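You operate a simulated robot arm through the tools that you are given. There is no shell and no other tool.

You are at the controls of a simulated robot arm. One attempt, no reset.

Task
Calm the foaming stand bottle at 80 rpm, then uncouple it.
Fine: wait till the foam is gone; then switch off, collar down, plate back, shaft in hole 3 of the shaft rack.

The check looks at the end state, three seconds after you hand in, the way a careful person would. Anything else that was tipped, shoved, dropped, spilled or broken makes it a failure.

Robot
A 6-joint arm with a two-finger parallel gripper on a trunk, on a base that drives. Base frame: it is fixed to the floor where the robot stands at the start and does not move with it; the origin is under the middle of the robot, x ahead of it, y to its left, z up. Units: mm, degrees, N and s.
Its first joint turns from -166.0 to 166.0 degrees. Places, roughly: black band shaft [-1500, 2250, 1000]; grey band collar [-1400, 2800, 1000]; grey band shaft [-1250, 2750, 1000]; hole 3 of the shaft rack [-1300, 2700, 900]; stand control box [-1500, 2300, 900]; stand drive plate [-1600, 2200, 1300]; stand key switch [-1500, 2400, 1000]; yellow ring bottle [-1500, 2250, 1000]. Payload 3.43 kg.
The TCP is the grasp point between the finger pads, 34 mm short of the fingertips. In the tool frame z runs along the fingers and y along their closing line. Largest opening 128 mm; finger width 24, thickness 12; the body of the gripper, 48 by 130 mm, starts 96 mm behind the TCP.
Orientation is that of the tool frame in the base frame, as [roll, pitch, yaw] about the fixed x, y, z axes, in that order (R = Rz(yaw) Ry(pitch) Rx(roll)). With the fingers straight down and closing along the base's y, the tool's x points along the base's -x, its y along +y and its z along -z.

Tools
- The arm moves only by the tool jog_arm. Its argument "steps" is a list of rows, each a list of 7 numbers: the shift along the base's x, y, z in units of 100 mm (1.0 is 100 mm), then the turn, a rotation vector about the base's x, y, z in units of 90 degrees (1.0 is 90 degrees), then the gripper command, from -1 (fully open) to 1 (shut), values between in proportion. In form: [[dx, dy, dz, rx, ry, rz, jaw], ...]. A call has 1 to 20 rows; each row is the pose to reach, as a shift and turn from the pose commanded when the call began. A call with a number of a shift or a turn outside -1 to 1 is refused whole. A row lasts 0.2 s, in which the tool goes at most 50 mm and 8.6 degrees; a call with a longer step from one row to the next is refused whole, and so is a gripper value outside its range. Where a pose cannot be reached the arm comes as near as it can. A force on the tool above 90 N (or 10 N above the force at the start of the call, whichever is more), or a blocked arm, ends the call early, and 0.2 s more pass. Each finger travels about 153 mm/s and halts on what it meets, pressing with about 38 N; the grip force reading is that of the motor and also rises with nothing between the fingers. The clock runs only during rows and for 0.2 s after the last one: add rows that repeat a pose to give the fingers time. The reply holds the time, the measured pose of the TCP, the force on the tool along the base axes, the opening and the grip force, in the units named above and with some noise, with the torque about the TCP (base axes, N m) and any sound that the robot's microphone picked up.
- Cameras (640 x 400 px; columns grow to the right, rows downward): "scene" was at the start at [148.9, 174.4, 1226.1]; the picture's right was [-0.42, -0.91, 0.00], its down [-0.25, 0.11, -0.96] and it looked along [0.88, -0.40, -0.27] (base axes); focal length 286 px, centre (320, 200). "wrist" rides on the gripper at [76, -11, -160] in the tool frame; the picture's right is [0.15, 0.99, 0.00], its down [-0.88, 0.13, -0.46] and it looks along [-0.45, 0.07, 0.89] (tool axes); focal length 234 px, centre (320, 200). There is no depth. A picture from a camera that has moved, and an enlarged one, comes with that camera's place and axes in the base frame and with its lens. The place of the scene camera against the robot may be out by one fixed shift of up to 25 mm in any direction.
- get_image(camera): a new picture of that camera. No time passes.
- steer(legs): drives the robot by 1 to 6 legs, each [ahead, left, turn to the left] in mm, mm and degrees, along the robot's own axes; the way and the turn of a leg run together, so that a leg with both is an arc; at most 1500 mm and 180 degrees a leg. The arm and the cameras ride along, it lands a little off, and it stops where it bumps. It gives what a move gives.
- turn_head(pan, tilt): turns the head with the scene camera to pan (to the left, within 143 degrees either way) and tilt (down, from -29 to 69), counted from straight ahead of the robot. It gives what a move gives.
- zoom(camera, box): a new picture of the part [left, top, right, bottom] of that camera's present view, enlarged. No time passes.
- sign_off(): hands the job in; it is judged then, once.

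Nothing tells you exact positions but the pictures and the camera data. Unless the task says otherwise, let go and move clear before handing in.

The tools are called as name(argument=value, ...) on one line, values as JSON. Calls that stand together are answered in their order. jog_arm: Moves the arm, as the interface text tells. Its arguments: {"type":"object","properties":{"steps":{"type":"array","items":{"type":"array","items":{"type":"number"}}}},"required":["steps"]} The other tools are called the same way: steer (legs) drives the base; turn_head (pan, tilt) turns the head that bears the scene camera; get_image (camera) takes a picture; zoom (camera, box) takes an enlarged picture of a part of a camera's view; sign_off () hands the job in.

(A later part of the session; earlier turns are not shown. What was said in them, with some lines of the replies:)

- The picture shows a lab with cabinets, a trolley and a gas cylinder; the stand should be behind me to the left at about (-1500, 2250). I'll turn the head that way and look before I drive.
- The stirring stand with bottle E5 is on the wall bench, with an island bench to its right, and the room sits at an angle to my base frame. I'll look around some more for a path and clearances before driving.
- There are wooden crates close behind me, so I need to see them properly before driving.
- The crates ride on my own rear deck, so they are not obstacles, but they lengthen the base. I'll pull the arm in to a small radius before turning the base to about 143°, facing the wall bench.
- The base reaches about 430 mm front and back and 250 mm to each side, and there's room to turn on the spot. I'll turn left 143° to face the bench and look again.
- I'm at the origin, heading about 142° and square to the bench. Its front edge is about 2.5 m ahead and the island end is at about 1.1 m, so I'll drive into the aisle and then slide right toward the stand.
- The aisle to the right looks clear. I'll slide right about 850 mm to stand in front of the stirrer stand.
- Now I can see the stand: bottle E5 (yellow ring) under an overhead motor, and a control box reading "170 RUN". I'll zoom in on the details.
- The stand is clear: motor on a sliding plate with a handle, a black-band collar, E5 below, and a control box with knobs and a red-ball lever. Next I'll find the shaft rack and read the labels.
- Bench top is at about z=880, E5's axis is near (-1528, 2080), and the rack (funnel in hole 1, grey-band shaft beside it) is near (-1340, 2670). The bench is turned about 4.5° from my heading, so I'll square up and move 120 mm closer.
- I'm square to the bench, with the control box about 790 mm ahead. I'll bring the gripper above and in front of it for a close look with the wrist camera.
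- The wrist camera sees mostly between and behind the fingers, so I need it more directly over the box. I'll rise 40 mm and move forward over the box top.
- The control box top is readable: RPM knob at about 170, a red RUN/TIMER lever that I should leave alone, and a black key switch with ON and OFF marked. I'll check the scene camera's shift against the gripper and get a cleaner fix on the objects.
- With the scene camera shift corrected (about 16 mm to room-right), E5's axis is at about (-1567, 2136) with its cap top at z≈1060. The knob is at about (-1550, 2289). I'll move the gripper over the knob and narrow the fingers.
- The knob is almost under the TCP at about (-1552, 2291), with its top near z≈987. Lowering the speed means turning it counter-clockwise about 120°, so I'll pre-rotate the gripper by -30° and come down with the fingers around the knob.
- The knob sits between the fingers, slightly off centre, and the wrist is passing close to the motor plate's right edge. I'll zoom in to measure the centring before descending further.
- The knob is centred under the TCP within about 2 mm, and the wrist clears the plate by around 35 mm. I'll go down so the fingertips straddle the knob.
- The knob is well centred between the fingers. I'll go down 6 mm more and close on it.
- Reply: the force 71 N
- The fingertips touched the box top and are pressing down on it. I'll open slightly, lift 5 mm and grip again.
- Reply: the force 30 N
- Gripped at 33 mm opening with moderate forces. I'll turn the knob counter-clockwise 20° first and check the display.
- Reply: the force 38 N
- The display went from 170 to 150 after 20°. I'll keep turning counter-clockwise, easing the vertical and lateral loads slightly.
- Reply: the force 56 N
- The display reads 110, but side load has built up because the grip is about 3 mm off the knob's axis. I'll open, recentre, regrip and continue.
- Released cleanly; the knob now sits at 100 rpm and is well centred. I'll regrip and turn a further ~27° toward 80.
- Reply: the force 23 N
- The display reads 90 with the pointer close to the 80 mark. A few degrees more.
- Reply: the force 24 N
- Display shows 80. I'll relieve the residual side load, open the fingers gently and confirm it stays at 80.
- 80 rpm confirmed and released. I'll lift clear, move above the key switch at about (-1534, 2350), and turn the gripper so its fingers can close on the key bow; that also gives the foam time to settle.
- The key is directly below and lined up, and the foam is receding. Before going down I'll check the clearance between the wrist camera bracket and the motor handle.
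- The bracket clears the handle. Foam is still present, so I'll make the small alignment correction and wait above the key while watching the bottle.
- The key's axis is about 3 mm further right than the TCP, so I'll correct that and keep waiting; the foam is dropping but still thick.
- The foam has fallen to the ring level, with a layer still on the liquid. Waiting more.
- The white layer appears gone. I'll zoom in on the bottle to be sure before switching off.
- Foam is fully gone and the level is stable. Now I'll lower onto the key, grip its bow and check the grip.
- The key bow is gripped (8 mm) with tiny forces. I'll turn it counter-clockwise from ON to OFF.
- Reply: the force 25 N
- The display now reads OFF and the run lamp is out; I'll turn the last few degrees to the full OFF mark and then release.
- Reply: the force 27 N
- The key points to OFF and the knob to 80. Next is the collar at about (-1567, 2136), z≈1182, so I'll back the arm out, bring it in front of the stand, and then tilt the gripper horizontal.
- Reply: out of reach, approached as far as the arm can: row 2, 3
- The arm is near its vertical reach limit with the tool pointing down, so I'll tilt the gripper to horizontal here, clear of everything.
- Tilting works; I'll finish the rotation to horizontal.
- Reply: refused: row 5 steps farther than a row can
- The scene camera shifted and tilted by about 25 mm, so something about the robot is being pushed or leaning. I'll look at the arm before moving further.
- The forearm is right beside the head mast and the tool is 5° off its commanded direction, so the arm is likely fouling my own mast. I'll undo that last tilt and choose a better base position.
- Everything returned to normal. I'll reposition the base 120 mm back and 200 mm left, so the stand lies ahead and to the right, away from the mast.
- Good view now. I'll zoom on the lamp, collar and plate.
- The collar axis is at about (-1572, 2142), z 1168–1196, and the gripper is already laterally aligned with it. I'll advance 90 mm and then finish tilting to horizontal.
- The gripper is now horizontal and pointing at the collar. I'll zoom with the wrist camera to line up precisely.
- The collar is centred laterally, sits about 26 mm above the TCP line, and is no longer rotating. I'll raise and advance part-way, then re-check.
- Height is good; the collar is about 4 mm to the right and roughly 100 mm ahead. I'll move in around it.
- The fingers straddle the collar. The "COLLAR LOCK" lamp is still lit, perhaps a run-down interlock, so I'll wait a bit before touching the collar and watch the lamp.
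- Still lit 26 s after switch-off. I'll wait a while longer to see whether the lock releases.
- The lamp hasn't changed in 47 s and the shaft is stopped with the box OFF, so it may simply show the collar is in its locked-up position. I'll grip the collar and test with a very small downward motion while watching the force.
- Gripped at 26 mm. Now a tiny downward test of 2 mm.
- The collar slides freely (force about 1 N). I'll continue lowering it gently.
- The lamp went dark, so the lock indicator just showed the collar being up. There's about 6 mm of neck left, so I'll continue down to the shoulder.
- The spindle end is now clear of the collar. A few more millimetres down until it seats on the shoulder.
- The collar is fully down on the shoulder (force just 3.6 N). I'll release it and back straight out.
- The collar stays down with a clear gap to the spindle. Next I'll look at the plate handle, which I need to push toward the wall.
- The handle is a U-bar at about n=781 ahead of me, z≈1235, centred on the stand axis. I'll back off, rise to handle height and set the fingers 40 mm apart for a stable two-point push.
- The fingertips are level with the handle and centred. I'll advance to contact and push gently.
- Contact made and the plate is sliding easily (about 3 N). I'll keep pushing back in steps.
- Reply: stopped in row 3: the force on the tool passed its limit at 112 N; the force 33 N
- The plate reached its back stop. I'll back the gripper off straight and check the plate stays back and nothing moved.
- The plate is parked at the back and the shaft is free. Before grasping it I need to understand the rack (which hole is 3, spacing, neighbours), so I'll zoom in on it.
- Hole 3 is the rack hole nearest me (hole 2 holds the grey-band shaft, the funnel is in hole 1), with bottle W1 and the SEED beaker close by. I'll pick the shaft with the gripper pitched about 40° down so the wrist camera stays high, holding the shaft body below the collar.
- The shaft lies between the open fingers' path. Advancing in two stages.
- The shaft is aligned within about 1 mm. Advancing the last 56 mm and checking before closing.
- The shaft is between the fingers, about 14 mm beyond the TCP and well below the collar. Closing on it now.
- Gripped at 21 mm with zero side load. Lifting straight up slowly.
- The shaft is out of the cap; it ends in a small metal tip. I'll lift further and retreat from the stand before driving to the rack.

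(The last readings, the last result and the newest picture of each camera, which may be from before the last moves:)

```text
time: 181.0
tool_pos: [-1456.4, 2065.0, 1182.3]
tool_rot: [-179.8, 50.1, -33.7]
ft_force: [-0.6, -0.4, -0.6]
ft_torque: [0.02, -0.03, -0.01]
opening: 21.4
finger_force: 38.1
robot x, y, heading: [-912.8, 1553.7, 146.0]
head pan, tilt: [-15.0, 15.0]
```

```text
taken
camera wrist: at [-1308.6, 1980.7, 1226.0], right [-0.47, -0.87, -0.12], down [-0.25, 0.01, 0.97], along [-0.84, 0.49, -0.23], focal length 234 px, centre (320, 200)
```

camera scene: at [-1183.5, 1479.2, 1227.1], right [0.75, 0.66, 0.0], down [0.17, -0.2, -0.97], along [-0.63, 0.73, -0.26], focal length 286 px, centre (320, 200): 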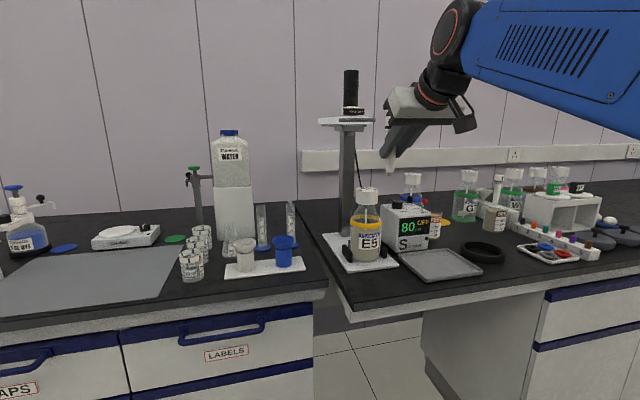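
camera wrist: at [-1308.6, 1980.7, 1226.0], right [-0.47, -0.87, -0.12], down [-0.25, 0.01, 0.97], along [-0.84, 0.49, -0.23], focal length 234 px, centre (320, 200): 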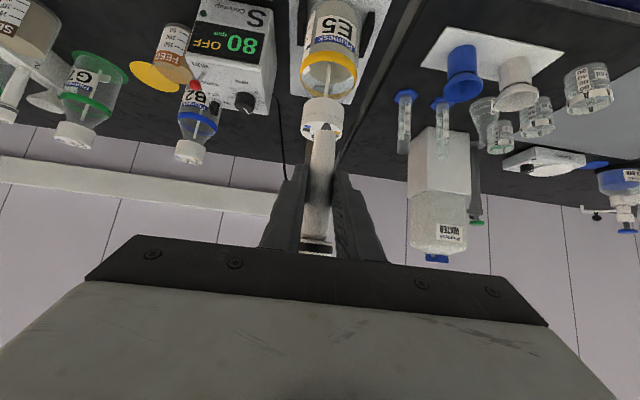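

Shaft in hand, bottom tip at about z=1116. I'll slide the base right to face the rack, and only then approach.

steer(legs=[[0, -570, 0]])

turn_head(pan=-10, tilt=25)

get_image(camera="scene")

get_image(camera="wrist")

```text
time: 184.3
tool_pos: [-1123.3, 2551.3, 1182.5]
tool_rot: [-179.7, 50.0, -34.4]
ft_force: [0.1, -0.1, -1.1]
ft_torque: [-0.04, 0.01, 0.01]
opening: 21.4
finger_force: 38.3
robot x, y, heading: [-589.0, 2027.0, 145.3]
head pan, tilt: [-15.0, 15.0]
```

```text
time: 185.0
tool_pos: [-1123.0, 2550.2, 1183.2]
tool_rot: [-179.8, 50.0, -34.3]
ft_force: [0.4, -0.3, -0.3]
ft_torque: [-0.01, -0.03, 0.01]
opening: 21.1
finger_force: 38.3
robot x, y, heading: [-588.5, 2029.6, 145.3]
head pan, tilt: [-10.0, 25.0]
```

```text
taken
camera scene: at [-863.1, 1953.3, 1210.9], right [0.71, 0.71, 0.0], down [0.3, -0.3, -0.91], along [-0.64, 0.64, -0.42], focal length 286 px, centre (320, 200)
```

scene: 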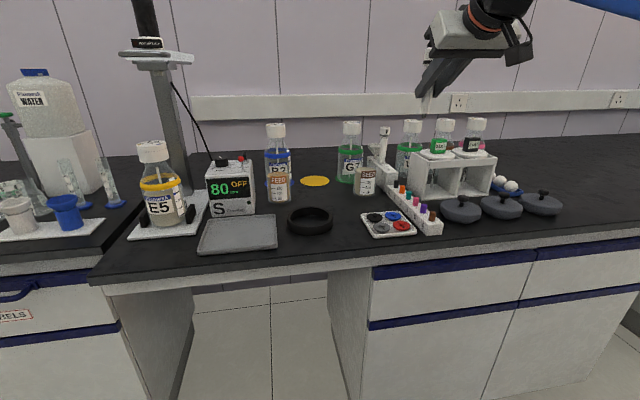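

```text
taken
camera wrist: at [-975.5, 2463.2, 1226.5], right [-0.49, -0.87, -0.12], down [-0.25, 0.01, 0.97], along [-0.84, 0.5, -0.23], focal length 234 px, centre (320, 200)
```

wrist: 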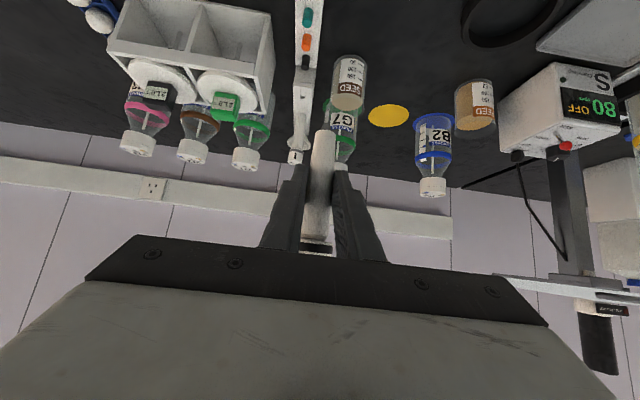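

Now the rack is right ahead. Zooming in on it from both cameras.

zoom(camera="scene", box=[340, 110, 468, 190])

zoom(camera="scene", box=[355, 140, 435, 190])

zoom(camera="wrist", box=[220, 30, 412, 150])

```text
5.00 times, centred on (404, 150) of scene
camera zoom: at [-863.1, 1953.3, 1210.9], right [0.71, 0.71, 0.0], down [0.3, -0.3, -0.91], along [-0.64, 0.64, -0.42], focal length 1431 px, centre (-100, 450)
```

zoom: 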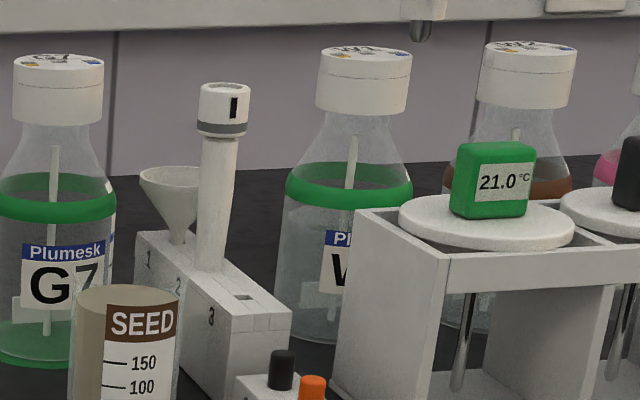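

```text
8.00 times, centred on (395, 165) of scene
camera zoom: at [-863.1, 1953.3, 1210.9], right [0.71, 0.71, 0.0], down [0.3, -0.3, -0.91], along [-0.64, 0.64, -0.42], focal length 2289 px, centre (-280, 480)
```

zoom: 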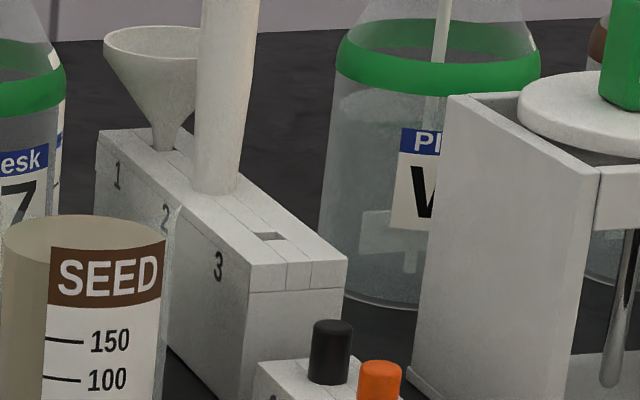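

```text
3.33 times, centred on (316, 90) of wrist
camera zoom: at [-975.5, 2463.2, 1226.5], right [-0.49, -0.87, -0.12], down [-0.25, 0.01, 0.97], along [-0.84, 0.5, -0.23], focal length 781 px, centre (333, 567)
```

zoom: 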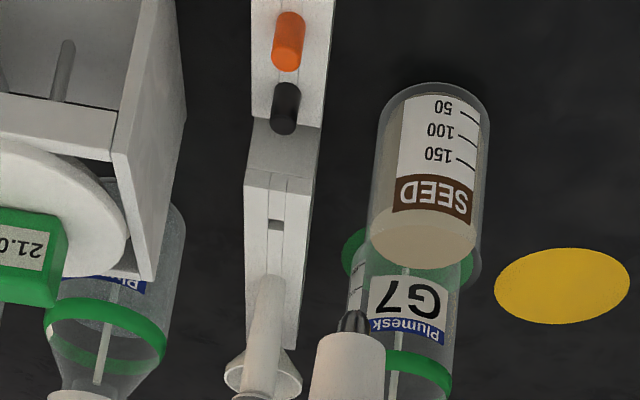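

Hole 3 is a small square hole near the front end of the rack. I'll check the shape of the shaft's tip to see whether its rotation matters.

zoom(camera="wrist", box=[294, 105, 358, 145])

zoom(camera="scene", box=[400, 70, 464, 120])

zoom(camera="scene", box=[375, 155, 407, 175])

```text
10.00 times, centred on (326, 125) of wrist
camera zoom: at [-975.5, 2463.2, 1226.5], right [-0.49, -0.87, -0.12], down [-0.25, 0.01, 0.97], along [-0.84, 0.5, -0.23], focal length 2342 px, centre (260, 950)
```

zoom: 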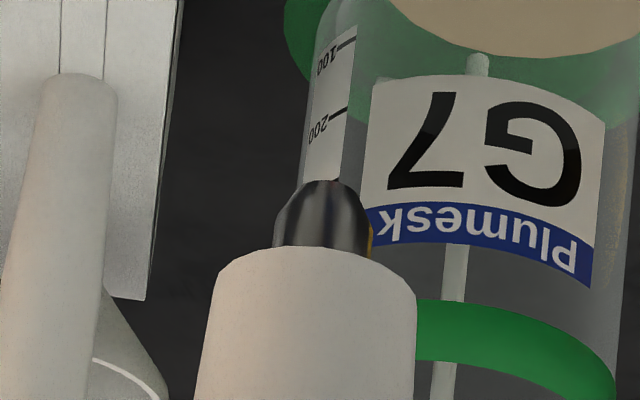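

```text
8.00 times, centred on (432, 95) of scene
camera zoom: at [-863.1, 1953.3, 1210.9], right [0.71, 0.71, 0.0], down [0.3, -0.3, -0.91], along [-0.64, 0.64, -0.42], focal length 2289 px, centre (-576, 1040)
```

zoom: 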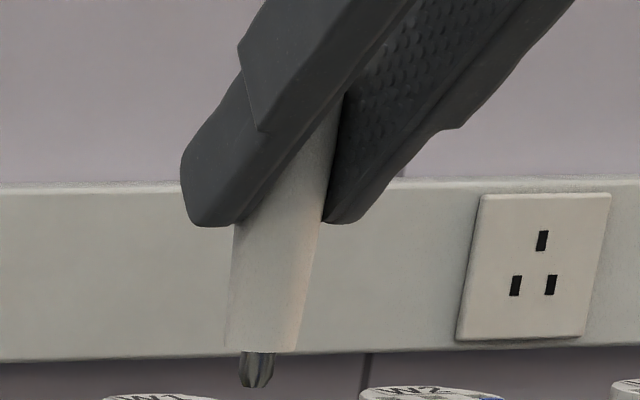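

```text
16.00 times, centred on (391, 165) of scene
camera zoom: at [-863.1, 1953.3, 1210.9], right [0.71, 0.71, 0.0], down [0.3, -0.3, -0.91], along [-0.64, 0.64, -0.42], focal length 4578 px, centre (-816, 760)
```

zoom: 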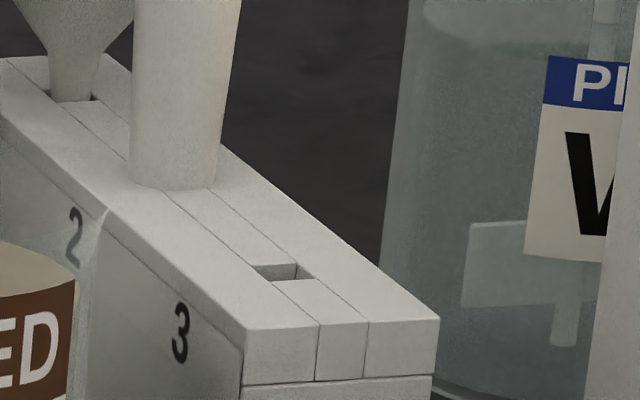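

The tip is a round fluted pin and hole 3 is a matching ~10 mm square. Cross-checking both cameras puts the bench nearer z≈845, the rack top at z≈910 and hole 3 at about (-1320, 2737). I'll drive ahead 150 mm and look again.

steer(legs=[[150, 0, 0.7]])

turn_head(pan=-20, tilt=30)

get_image(camera="scene")

get_image(camera="wrist")

```text
time: 186.3
tool_pos: [-1251.6, 2628.5, 1181.6]
tool_rot: [-179.7, 49.9, -33.6]
ft_force: [-0.1, 0.3, -0.8]
ft_torque: [0.0, -0.01, 0.02]
opening: 21.2
finger_force: 38.0
robot x, y, heading: [-711.9, 2116.6, 145.8]
head pan, tilt: [-10.0, 25.0]
```

```text
time: 187.1
tool_pos: [-1250.7, 2627.9, 1182.4]
tool_rot: [-179.7, 50.0, -33.7]
ft_force: [-0.4, -0.6, -1.5]
ft_torque: [0.0, -0.04, -0.02]
opening: 21.4
finger_force: 37.9
robot x, y, heading: [-711.9, 2114.8, 146.0]
head pan, tilt: [-20.0, 30.0]
```

```text
taken
camera scene: at [-971.2, 2043.0, 1202.9], right [0.81, 0.59, 0.0], down [0.29, -0.4, -0.87], along [-0.51, 0.7, -0.5], focal length 286 px, centre (320, 200)
```

scene: 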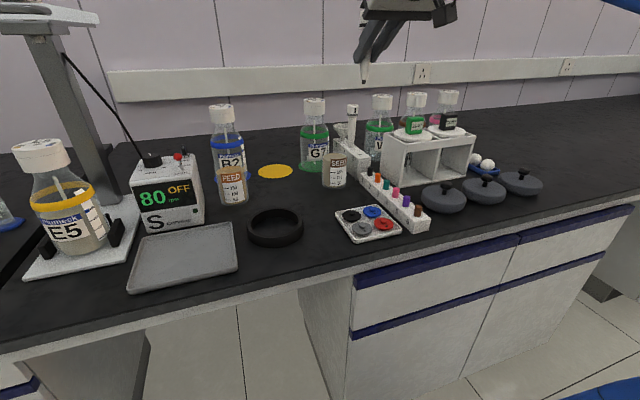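

```text
taken
camera wrist: at [-1102.8, 2542.2, 1226.5], right [-0.47, -0.87, -0.12], down [-0.25, 0.01, 0.97], along [-0.84, 0.49, -0.23], focal length 234 px, centre (320, 200)
```

wrist: 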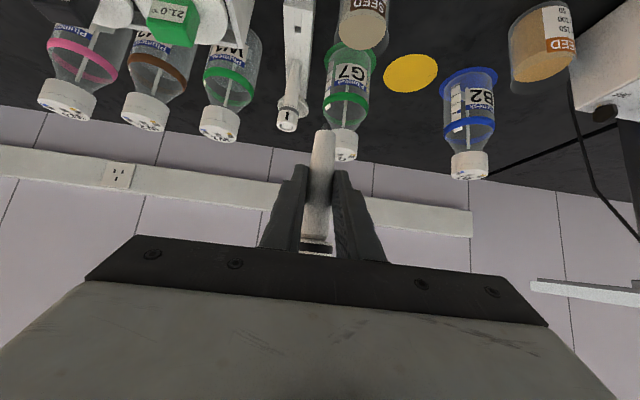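

zoom(camera="wrist", box=[240, 0, 368, 80])

zoom(camera="scene", box=[310, 90, 406, 190])

zoom(camera="scene", box=[330, 135, 378, 165])

```text
5.00 times, centred on (304, 40) of wrist
camera zoom: at [-1102.8, 2542.2, 1226.5], right [-0.47, -0.87, -0.12], down [-0.25, 0.01, 0.97], along [-0.84, 0.49, -0.23], focal length 1171 px, centre (400, 1000)
```

zoom: 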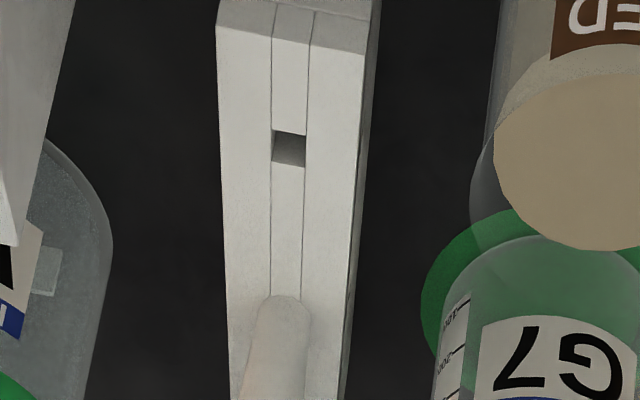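

```text
4.00 times, centred on (358, 140) of scene
camera zoom: at [-971.2, 2043.0, 1202.9], right [0.81, 0.59, 0.0], down [0.29, -0.4, -0.87], along [-0.51, 0.7, -0.5], focal length 1144 px, centre (168, 440)
```

zoom: 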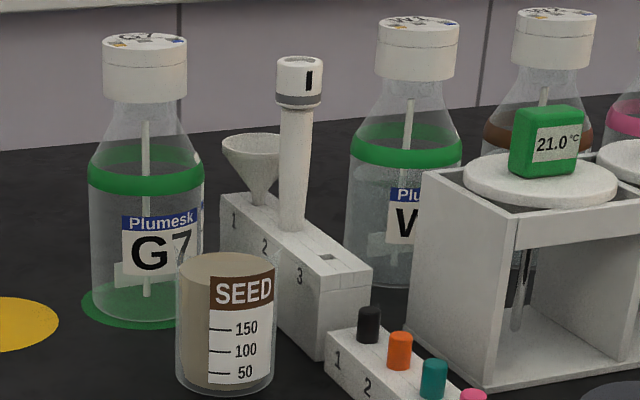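

```text
13.33 times, centred on (354, 150) of scene
camera zoom: at [-971.2, 2043.0, 1202.9], right [0.81, 0.59, 0.0], down [0.29, -0.4, -0.87], along [-0.51, 0.7, -0.5], focal length 3815 px, centre (-133, 867)
```

zoom: 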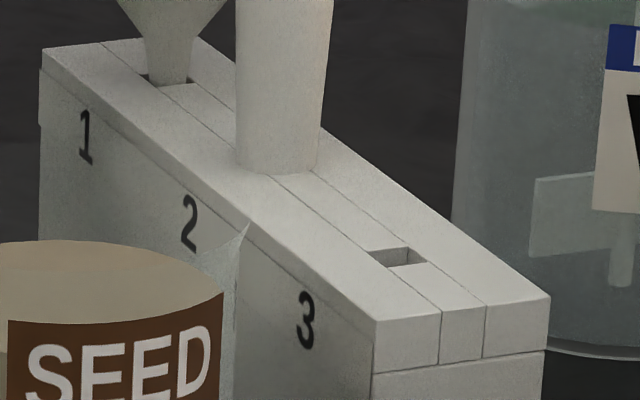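

Hole 3 is pinned down by both cameras at about (-1317, 2736, 911): 102 mm ahead and 53 mm right of the shaft. I'll move over it at the present height.

jog_arm(steps=[[-0.15, 0.25, 0, 0, 0, 0, 1], [-0.32, 0.57, 0, 0, 0, 0, 1], [-0.45, 0.81, 0, 0, 0, 0, 1], [-0.55, 1, 0, 0, 0, 0, 1], [-0.55, 1, 0, 0, 0, 0, 1]])

get_image(camera="wrist")

zoom(camera="wrist", box=[272, 60, 368, 140])

zoom(camera="scene", box=[310, 50, 438, 170])

```text
time: 188.3
tool_pos: [-1306.5, 2728.1, 1182.5]
tool_rot: [-179.6, 50.0, -33.7]
ft_force: [0.3, -0.2, -1.1]
ft_torque: [-0.02, -0.01, -0.02]
opening: 21.3
finger_force: 37.9
robot x, y, heading: [-710.7, 2113.6, 145.8]
head pan, tilt: [-20.0, 30.0]
```

```text
taken
camera wrist: at [-1158.6, 2643.0, 1226.7], right [-0.47, -0.87, -0.12], down [-0.25, 0.01, 0.97], along [-0.84, 0.49, -0.23], focal length 234 px, centre (320, 200)
```

wrist: 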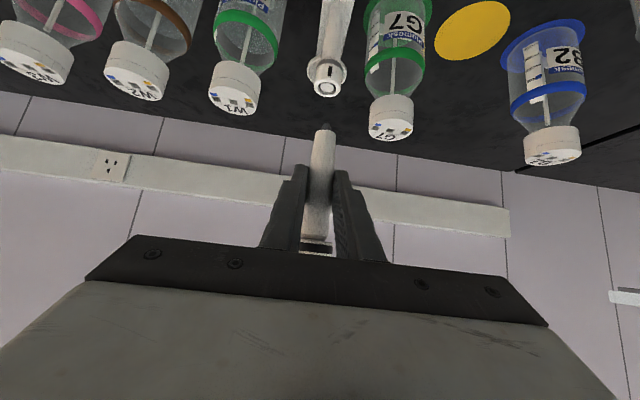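

```text
5.00 times, centred on (320, 100) of wrist
camera zoom: at [-1158.6, 2643.0, 1226.7], right [-0.47, -0.87, -0.12], down [-0.25, 0.01, 0.97], along [-0.84, 0.49, -0.23], focal length 1171 px, centre (320, 700)
```

zoom: 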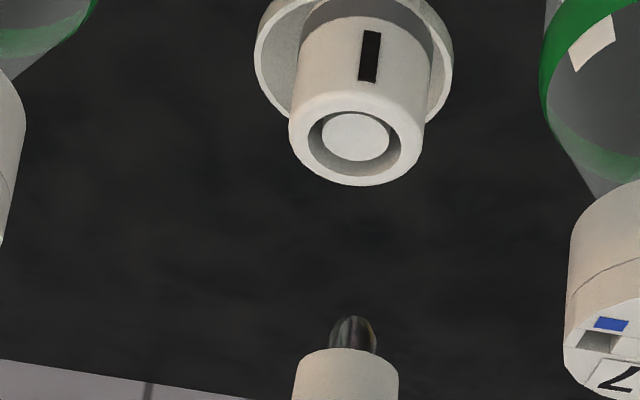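

```text
3.33 times, centred on (374, 110) of scene
camera zoom: at [-971.1, 2043.0, 1202.9], right [0.81, 0.59, 0.0], down [0.29, -0.41, -0.87], along [-0.51, 0.7, -0.5], focal length 954 px, centre (140, 500)
```

zoom: 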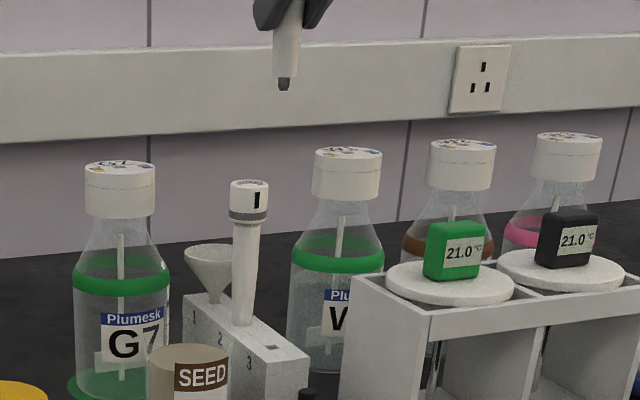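

The shaft is over the rack area. I'll descend 100 mm and re-check alignment with both cameras.

jog_arm(steps=[[0, 0.01, -0.3, 0, 0, 0, 1], [0, 0.01, -0.6, 0, 0, 0, 1], [0, 0.01, -0.85, 0, 0, 0, 1], [0, 0.01, -1, 0, 0, 0, 1], [0, 0.01, -1, 0, 0, 0, 1]])

get_image(camera="wrist")

zoom(camera="wrist", box=[256, 30, 384, 130])

zoom(camera="scene", box=[310, 70, 438, 190])

```text
time: 189.5
tool_pos: [-1307.1, 2728.0, 1084.0]
tool_rot: [-179.7, 50.0, -33.7]
ft_force: [0.0, 0.7, -1.5]
ft_torque: [0.0, -0.01, 0.04]
opening: 21.5
finger_force: 37.7
robot x, y, heading: [-713.3, 2113.8, 145.7]
head pan, tilt: [-20.0, 30.0]
```

```text
taken
camera wrist: at [-1158.0, 2643.1, 1127.4], right [-0.47, -0.87, -0.12], down [-0.25, 0.01, 0.97], along [-0.84, 0.49, -0.23], focal length 234 px, centre (320, 200)
```

wrist: 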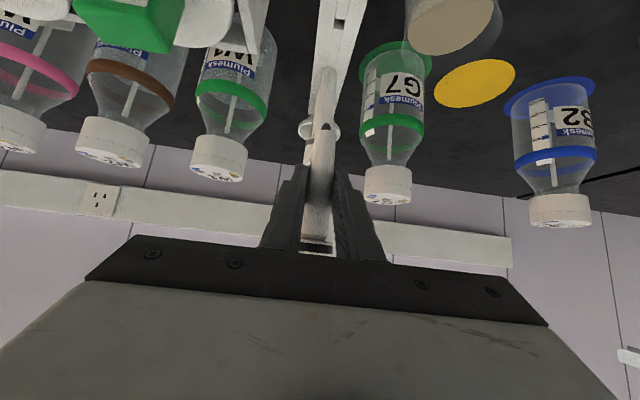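

```text
4.00 times, centred on (320, 80) of wrist
camera zoom: at [-1158.0, 2643.1, 1127.4], right [-0.47, -0.87, -0.12], down [-0.25, 0.01, 0.97], along [-0.84, 0.49, -0.23], focal length 937 px, centre (320, 680)
```

zoom: 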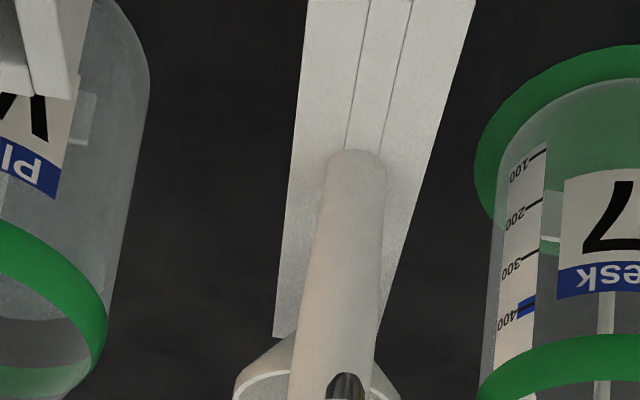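

```text
3.33 times, centred on (374, 130) of scene
camera zoom: at [-971.2, 2043.0, 1202.9], right [0.81, 0.59, 0.0], down [0.29, -0.41, -0.87], along [-0.51, 0.7, -0.5], focal length 954 px, centre (140, 433)
```

zoom: 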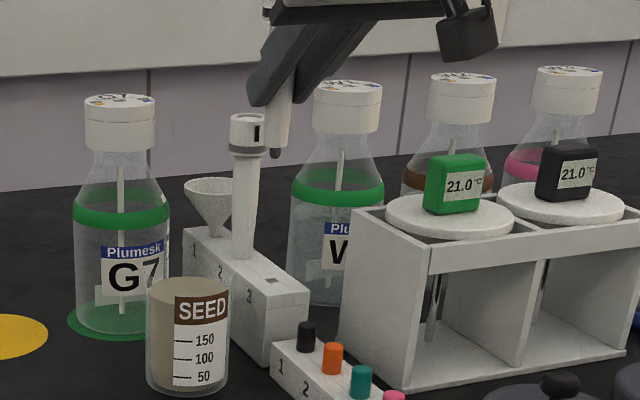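

zoom(camera="wrist", box=[304, 0, 368, 40])

zoom(camera="wrist", box=[288, 100, 352, 140])

zoom(camera="scene", box=[366, 100, 414, 160])

```text
10.00 times, centred on (336, 20) of wrist
camera zoom: at [-1158.0, 2643.1, 1127.4], right [-0.47, -0.87, -0.12], down [-0.25, 0.01, 0.97], along [-0.84, 0.49, -0.23], focal length 2342 px, centre (160, 2000)
```

zoom: 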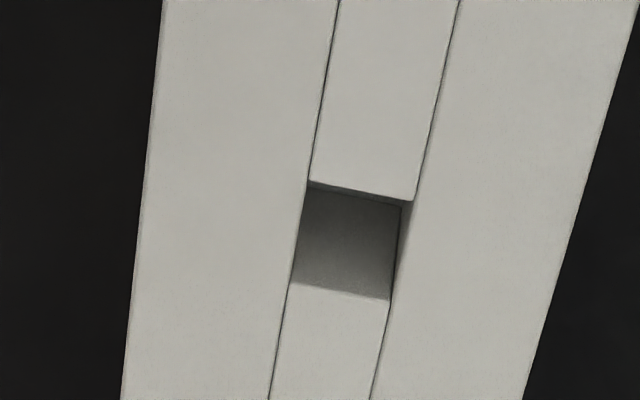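

```text
10.00 times, centred on (320, 120) of wrist
camera zoom: at [-1158.0, 2643.1, 1127.4], right [-0.47, -0.87, -0.12], down [-0.25, 0.01, 0.97], along [-0.84, 0.49, -0.23], focal length 2342 px, centre (320, 1000)
```

zoom: 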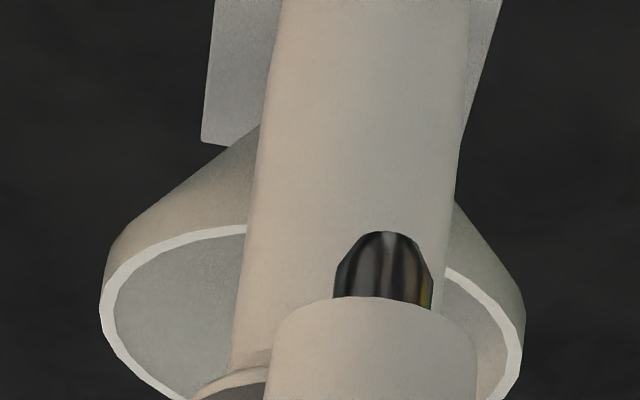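

```text
6.67 times, centred on (390, 130) of scene
camera zoom: at [-971.2, 2043.0, 1202.9], right [0.81, 0.59, 0.0], down [0.29, -0.41, -0.87], along [-0.51, 0.7, -0.5], focal length 1908 px, centre (-147, 667)
```

zoom: 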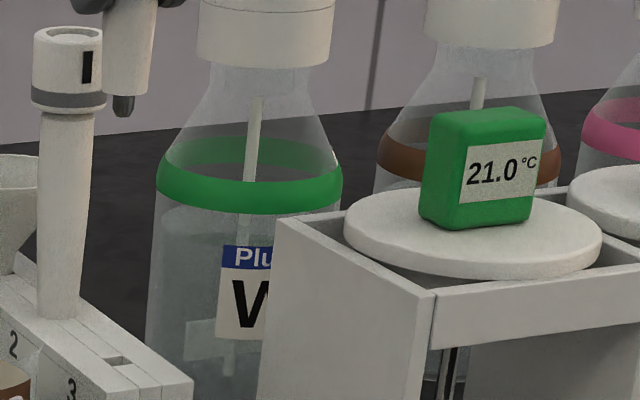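

Combining both views, the shaft sits about 9 mm too far forward and 2 mm left of the hole. I'll correct that and descend to roughly 15 mm above the rack for a close check.

jog_arm(steps=[[0.04, -0.016, -0.15, 0, 0, 0, 1], [0.086, -0.033, -0.4, 0, 0, 0, 1], [0.086, -0.033, -0.65, 0, 0, 0, 1], [0.086, -0.033, -0.85, 0, 0, 0, 1], [0.086, -0.033, -0.85, 0, 0, 0, 1]])

zoom(camera="wrist", box=[272, 70, 368, 130])

zoom(camera="scene", box=[330, 110, 410, 160])

```text
time: 190.7
tool_pos: [-1298.5, 2724.3, 998.3]
tool_rot: [-179.7, 50.0, -33.7]
ft_force: [-0.5, -0.1, -0.8]
ft_torque: [0.01, -0.01, -0.01]
opening: 21.5
finger_force: 38.3
robot x, y, heading: [-714.2, 2110.4, 145.9]
head pan, tilt: [-20.0, 30.0]
```

```text
6.67 times, centred on (320, 100) of wrist
camera zoom: at [-1149.7, 2639.7, 1041.5], right [-0.47, -0.87, -0.12], down [-0.25, 0.01, 0.97], along [-0.84, 0.49, -0.23], focal length 1561 px, centre (320, 867)
```

zoom: 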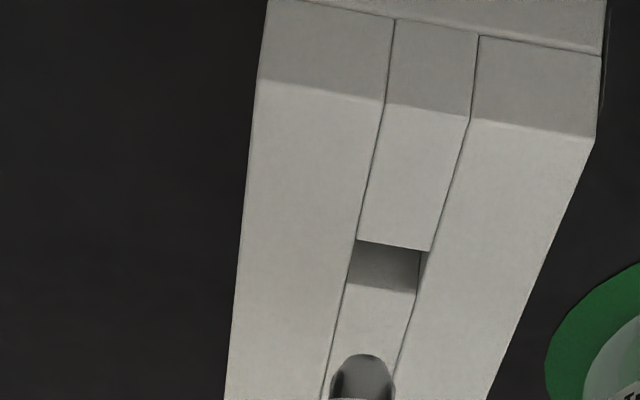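

```text
8.00 times, centred on (370, 135) of scene
camera zoom: at [-971.1, 2043.0, 1202.9], right [0.81, 0.59, 0.0], down [0.29, -0.41, -0.87], along [-0.51, 0.7, -0.5], focal length 2289 px, centre (-80, 720)
```

zoom: 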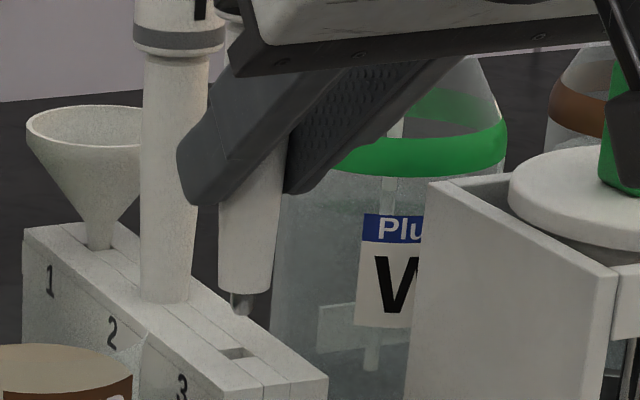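

The tip is now directly above hole 3 within about 1 mm in both views. Small lateral trim, then down to a few millimetres above the hole and check once more.

jog_arm(steps=[[-0.007, -0.011, -0.04, 0, 0, 0, 1], [-0.007, -0.011, -0.08, 0, 0, 0, 1], [-0.007, -0.011, -0.11, 0, 0, 0, 1], [-0.007, -0.011, -0.11, 0, 0, 0, 1]])

zoom(camera="wrist", box=[288, 80, 368, 130])

zoom(camera="scene", box=[340, 130, 388, 160])

```text
time: 191.7
tool_pos: [-1299.2, 2723.7, 985.9]
tool_rot: [-179.7, 49.9, -33.7]
ft_force: [0.3, 0.0, -1.1]
ft_torque: [-0.01, -0.01, 0.01]
opening: 21.2
finger_force: 38.0
robot x, y, heading: [-708.4, 2112.7, 145.9]
head pan, tilt: [-20.0, 30.0]
```

```text
8.00 times, centred on (328, 105) of wrist
camera zoom: at [-1150.4, 2638.9, 1029.9], right [-0.47, -0.87, -0.12], down [-0.25, 0.01, 0.97], along [-0.84, 0.49, -0.23], focal length 1873 px, centre (256, 960)
```

zoom: 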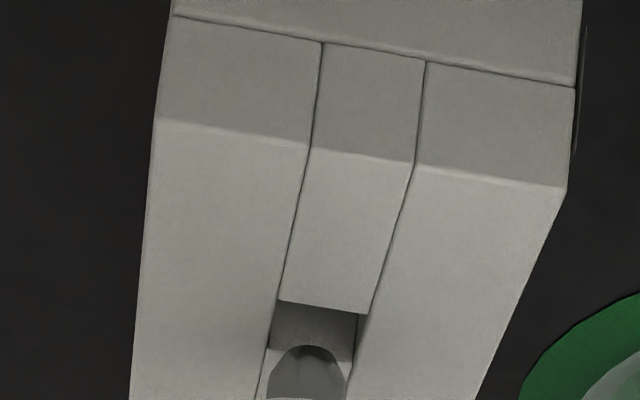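

```text
13.33 times, centred on (364, 145) of scene
camera zoom: at [-971.1, 2043.0, 1202.9], right [0.81, 0.59, 0.0], down [0.29, -0.41, -0.87], along [-0.51, 0.7, -0.5], focal length 3815 px, centre (-267, 933)
```

zoom: 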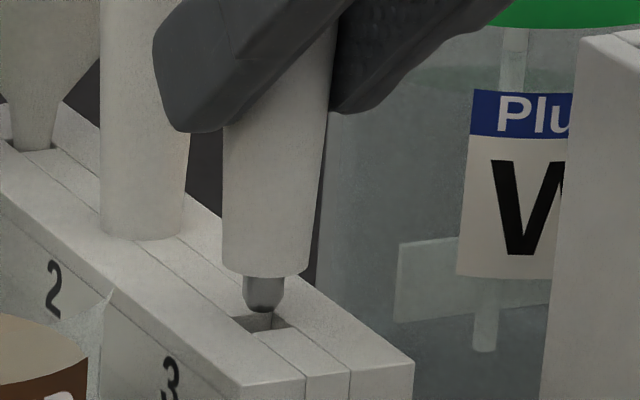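

Very well aligned (within ~1 mm). Trim 1 mm forward and insert gently.

jog_arm(steps=[[-0.008, 0.006, 0, 0, 0, 0, 1], [-0.008, 0.006, -0.025, 0, 0, 0, 1], [-0.008, 0.006, -0.05, 0, 0, 0, 1], [-0.008, 0.006, -0.075, 0, 0, 0, 1]])

zoom(camera="wrist", box=[288, 80, 368, 130])

zoom(camera="scene", box=[340, 130, 388, 160])

```text
time: 192.7
tool_pos: [-1299.1, 2724.6, 978.7]
tool_rot: [-179.5, 49.9, -33.7]
ft_force: [7.4, -5.9, 4.8]
ft_torque: [-0.24, -0.41, -0.02]
opening: 21.4
finger_force: 38.3
robot x, y, heading: [-713.6, 2115.7, 146.0]
head pan, tilt: [-20.0, 30.0]
```

```text
8.00 times, centred on (328, 105) of wrist
camera zoom: at [-1150.1, 2639.0, 1022.9], right [-0.47, -0.87, -0.12], down [-0.25, 0.01, 0.97], along [-0.84, 0.49, -0.23], focal length 1873 px, centre (256, 960)
```

zoom: 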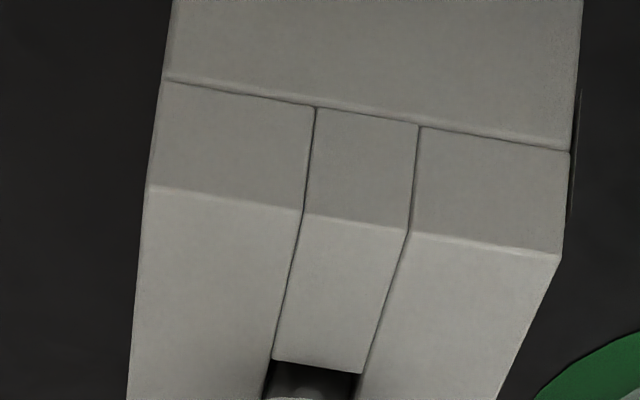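

```text
13.33 times, centred on (364, 145) of scene
camera zoom: at [-970.9, 2042.8, 1203.0], right [0.81, 0.59, 0.0], down [0.29, -0.41, -0.87], along [-0.51, 0.7, -0.5], focal length 3815 px, centre (-267, 933)
```

zoom: 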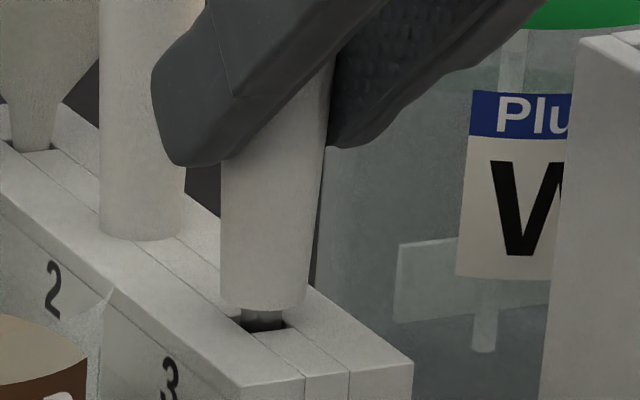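

The tip has entered the hole with light contact on the far side. I'll back off 0.8 mm and keep lowering to seat it.

jog_arm(steps=[[0.007, -0.0045, 0, 0, 0, 0, 1], [0.007, -0.0045, -0.02, 0, 0, 0, 1], [0.007, -0.0045, -0.04, 0, 0, 0, 1]])

zoom(camera="scene", box=[340, 130, 388, 160])

zoom(camera="wrist", box=[272, 90, 368, 150])

```text
time: 193.5
tool_pos: [-1298.8, 2724.1, 974.7]
tool_rot: [-179.8, 50.1, -33.7]
ft_force: [6.7, -5.0, 4.2]
ft_torque: [-0.24, -0.37, 0.01]
opening: 21.3
finger_force: 38.1
robot x, y, heading: [-710.1, 2115.8, 146.0]
head pan, tilt: [-20.0, 30.0]
```

```text
13.33 times, centred on (364, 145) of scene
camera zoom: at [-970.8, 2042.7, 1203.0], right [0.81, 0.59, 0.0], down [0.29, -0.41, -0.87], along [-0.51, 0.7, -0.5], focal length 3815 px, centre (-267, 933)
```

zoom: 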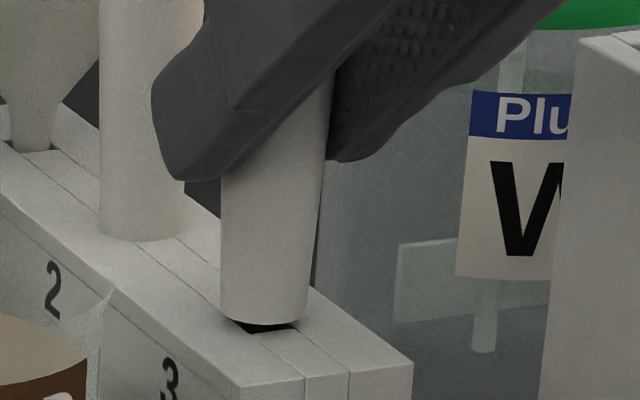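

```text
6.67 times, centred on (320, 120) of wrist
camera zoom: at [-1150.0, 2639.1, 1019.8], right [-0.47, -0.87, -0.12], down [-0.25, 0.01, 0.97], along [-0.84, 0.49, -0.23], focal length 1561 px, centre (320, 733)
```

zoom: 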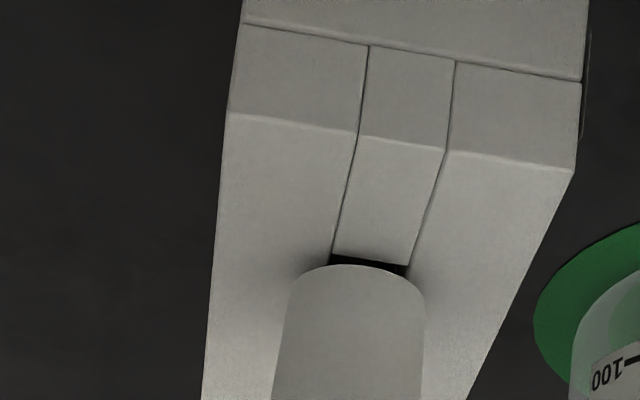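

Almost seated; a few millimetres more.

jog_arm(steps=[[0.003, -0.002, -0.01, 0, 0, 0, 1], [0.003, -0.002, -0.02, 0, 0, 0, 1], [0.003, -0.002, -0.03, 0, 0, 0, 1], [0.003, -0.002, -0.035, 0, 0, 0, 1]])

zoom(camera="scene", box=[340, 130, 388, 160])

zoom(camera="wrist", box=[272, 90, 368, 150])

```text
time: 194.5
tool_pos: [-1298.6, 2724.6, 972.8]
tool_rot: [-179.6, 50.2, -33.7]
ft_force: [-5.9, 2.4, 20.8]
ft_torque: [0.22, 0.56, -0.01]
opening: 21.5
finger_force: 38.3
robot x, y, heading: [-712.2, 2114.8, 146.0]
head pan, tilt: [-20.0, 30.0]
```

```text
13.33 times, centred on (364, 145) of scene
camera zoom: at [-970.9, 2042.6, 1203.0], right [0.81, 0.59, 0.0], down [0.29, -0.4, -0.87], along [-0.51, 0.7, -0.5], focal length 3815 px, centre (-267, 933)
```

zoom: 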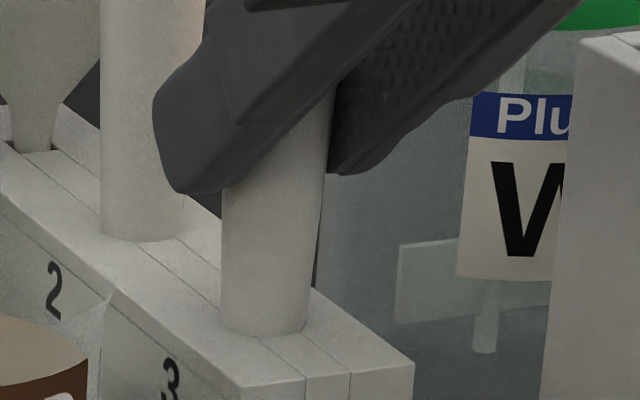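

```text
6.67 times, centred on (320, 120) of wrist
camera zoom: at [-1149.6, 2638.9, 1016.5], right [-0.48, -0.87, -0.12], down [-0.25, 0.01, 0.97], along [-0.84, 0.49, -0.22], focal length 1561 px, centre (320, 733)
```

zoom: 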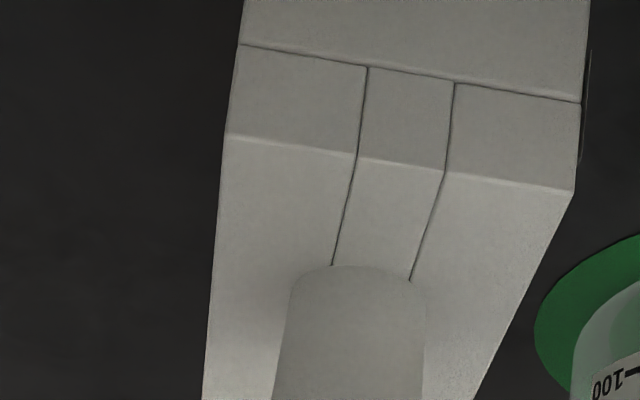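

The shaft is seated on the rack (20 N contact). I'll relieve the pressure, open the fingers modestly and withdraw straight back.

jog_arm(steps=[[0, 0, 0.006, 0, 0, 0, 1], [0, 0, 0.006, 0, 0, 0, 0.5], [0, 0, 0.006, 0, 0, 0, 0.3], [0, 0, 0.006, 0, 0, 0, 0.3]])

zoom(camera="scene", box=[330, 90, 410, 170])

get_image(camera="wrist")

```text
time: 195.5
tool_pos: [-1298.6, 2724.2, 971.2]
tool_rot: [-179.8, 50.0, -33.7]
ft_force: [-0.1, 0.6, 0.0]
ft_torque: [-0.02, -0.02, 0.04]
opening: 44.9
finger_force: 0.1
robot x, y, heading: [-713.6, 2118.2, 146.1]
head pan, tilt: [-20.0, 30.0]
```

```text
5.00 times, centred on (370, 130) of scene
camera zoom: at [-971.1, 2043.0, 1202.9], right [0.81, 0.59, 0.0], down [0.29, -0.41, -0.87], along [-0.51, 0.7, -0.5], focal length 1431 px, centre (70, 550)
```

zoom: 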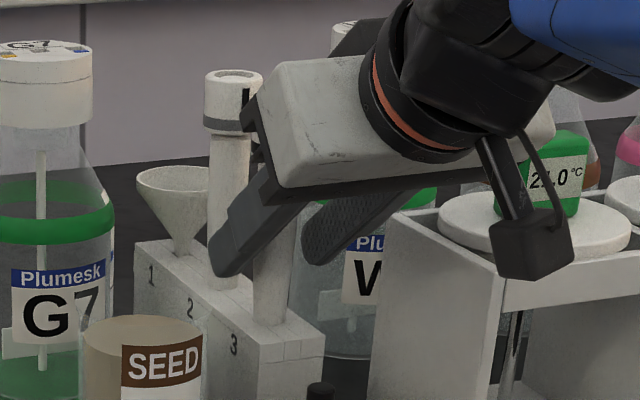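

```text
taken
camera wrist: at [-1149.4, 2639.2, 1015.6], right [-0.47, -0.87, -0.12], down [-0.25, 0.01, 0.97], along [-0.84, 0.49, -0.23], focal length 234 px, centre (320, 200)
```

wrist: 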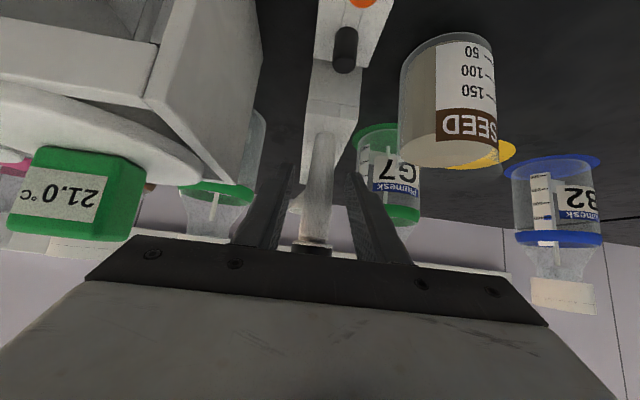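

Released cleanly; the shaft stands on its own. Withdrawing back and up along the tool axis.

jog_arm(steps=[[0.1, -0.067, 0.1, 0, 0, 0, 0.3], [0.25, -0.167, 0.25, 0, 0, 0, 0.3], [0.5, -0.334, 0.5, 0, 0, 0, 0.3], [0.8, -0.534, 0.8, 0, 0, 0, 0.3], [0.95, -0.634, 1, 0, 0, 0, 0.3]])

zoom(camera="scene", box=[300, 80, 428, 180])

get_image(camera="wrist")

```text
time: 196.7
tool_pos: [-1202.7, 2658.8, 1072.5]
tool_rot: [-179.6, 50.1, -33.8]
ft_force: [0.3, -0.4, -0.1]
ft_torque: [-0.01, -0.03, 0.0]
opening: 44.7
finger_force: 0.0
robot x, y, heading: [-713.3, 2113.6, 145.9]
head pan, tilt: [-20.0, 30.0]
```

```text
4.00 times, centred on (364, 130) of scene
camera zoom: at [-971.2, 2043.1, 1202.9], right [0.81, 0.59, 0.0], down [0.29, -0.41, -0.87], along [-0.51, 0.7, -0.5], focal length 1144 px, centre (144, 480)
```

zoom: 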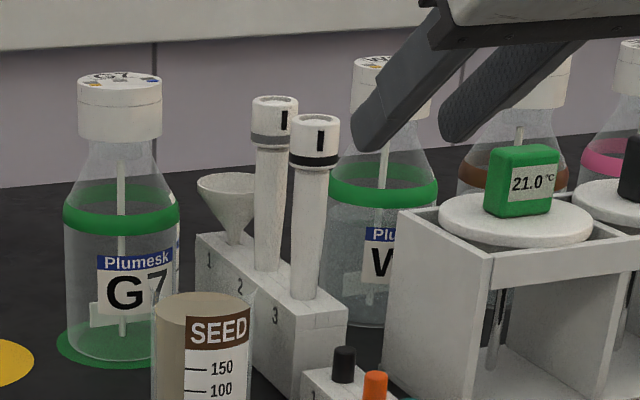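

```text
taken
camera wrist: at [-1054.3, 2575.6, 1116.9], right [-0.47, -0.87, -0.12], down [-0.25, 0.01, 0.97], along [-0.84, 0.49, -0.23], focal length 234 px, centre (320, 200)
```

wrist: 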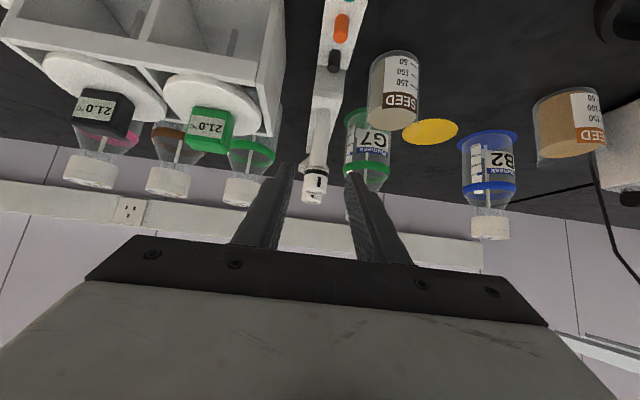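

The black-band shaft stands in hole 3 next to the grey-band one. I'll back the robot off and do a final inspection of everything.

steer(legs=[[-150, 0, 0]])

turn_head(pan=-5, tilt=20)

get_image(camera="scene")

zoom(camera="scene", box=[340, 90, 500, 190])

zoom(camera="scene", box=[60, 20, 300, 240])

```text
time: 198.0
tool_pos: [-1078.3, 2577.3, 1072.5]
tool_rot: [-179.6, 50.1, -33.8]
ft_force: [0.3, -0.3, 0.1]
ft_torque: [-0.02, 0.0, -0.04]
opening: 44.5
finger_force: 0.0
robot x, y, heading: [-588.3, 2028.6, 145.7]
head pan, tilt: [-20.0, 30.0]
```

```text
time: 198.8
tool_pos: [-1079.8, 2577.2, 1073.2]
tool_rot: [-179.7, 50.1, -33.8]
ft_force: [0.6, 0.5, -0.3]
ft_torque: [-0.01, 0.0, 0.01]
opening: 44.6
finger_force: 0.0
robot x, y, heading: [-592.0, 2029.0, 145.6]
head pan, tilt: [-5.0, 20.0]
```

```text
taken
camera scene: at [-866.9, 1945.0, 1218.9], right [0.63, 0.77, 0.0], down [0.27, -0.22, -0.94], along [-0.73, 0.59, -0.34], focal length 286 px, centre (320, 200)
```

scene: 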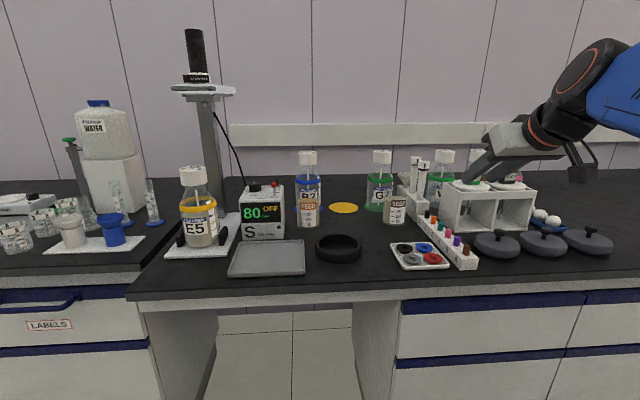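

```text
4.00 times, centred on (420, 140) of scene
camera zoom: at [-866.9, 1945.0, 1218.9], right [0.63, 0.77, 0.0], down [0.27, -0.22, -0.94], along [-0.73, 0.59, -0.34], focal length 1144 px, centre (-80, 440)
```

zoom: 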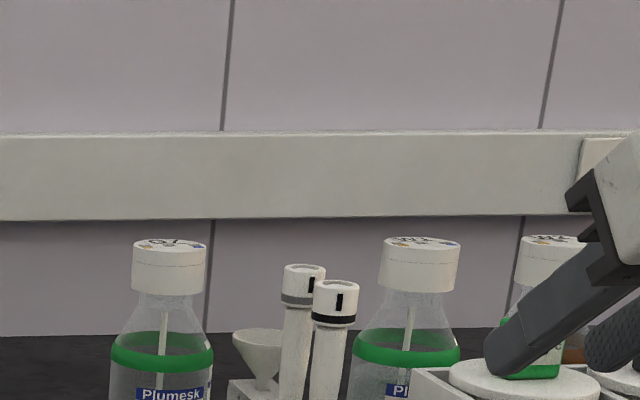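

```text
1.82 times, centred on (180, 130) of scene
camera zoom: at [-866.9, 1945.0, 1218.9], right [0.63, 0.77, 0.0], down [0.27, -0.22, -0.94], along [-0.73, 0.59, -0.34], focal length 520 px, centre (574, 327)
```

zoom: 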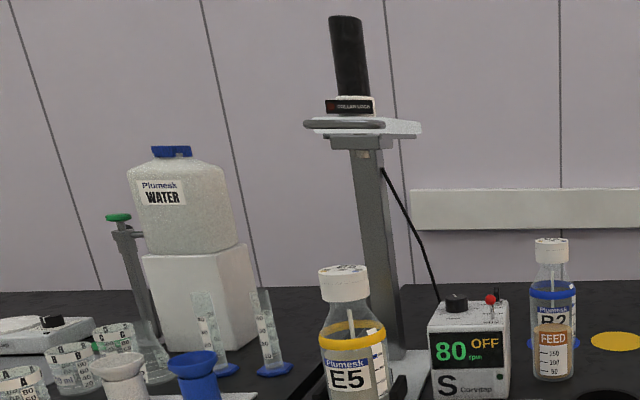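

Everything checks out. The box shows 80 / OFF with E5 foam-free, the lamp is dark, and the plate is parked at the back. The black-band shaft, collar down, is seated in hole 3, neighbouring items are undisturbed, and the gripper is empty and clear. Handing in.

sign_off()

```text
The job is handed in.
```

The job is handed in. The foaming bottle (E5) was calmed at 80 rpm and then uncoupled. I checked the end state with the cameras before handing in.

- **Speed and foam:** I turned the knob down from 170 to 80 rpm. I waited about 34 s until the white foam layer was gone, and the level stayed steady for another 4 s.
- **Switch:** The key is at OFF. The display reads 80 / OFF and the run lamp is out.
- **Collar:** It is down on its shoulder. The "COLLAR LOCK" lamp was still lit about 47 s after switch-off. I tested the collar gently, it slid freely, and the lamp went out as it came down.
- **Plate:** It is parked against its back stop. The push ended with a brief 112 N when it hit the stop.
- **Shaft:** The black-band shaft stands in hole 3 of the rack, seated with its collar down, next to the grey-band shaft.

Two contacts along the way: the fingertips pressed on the control box top at about 70 N while I was reaching for the knob. The arm also appeared to foul the robot's own camera mast once, leaning the robot slightly, and I backed it out. I saw nothing moved, tipped or spilled. The gripper is empty and clear of the bench items.
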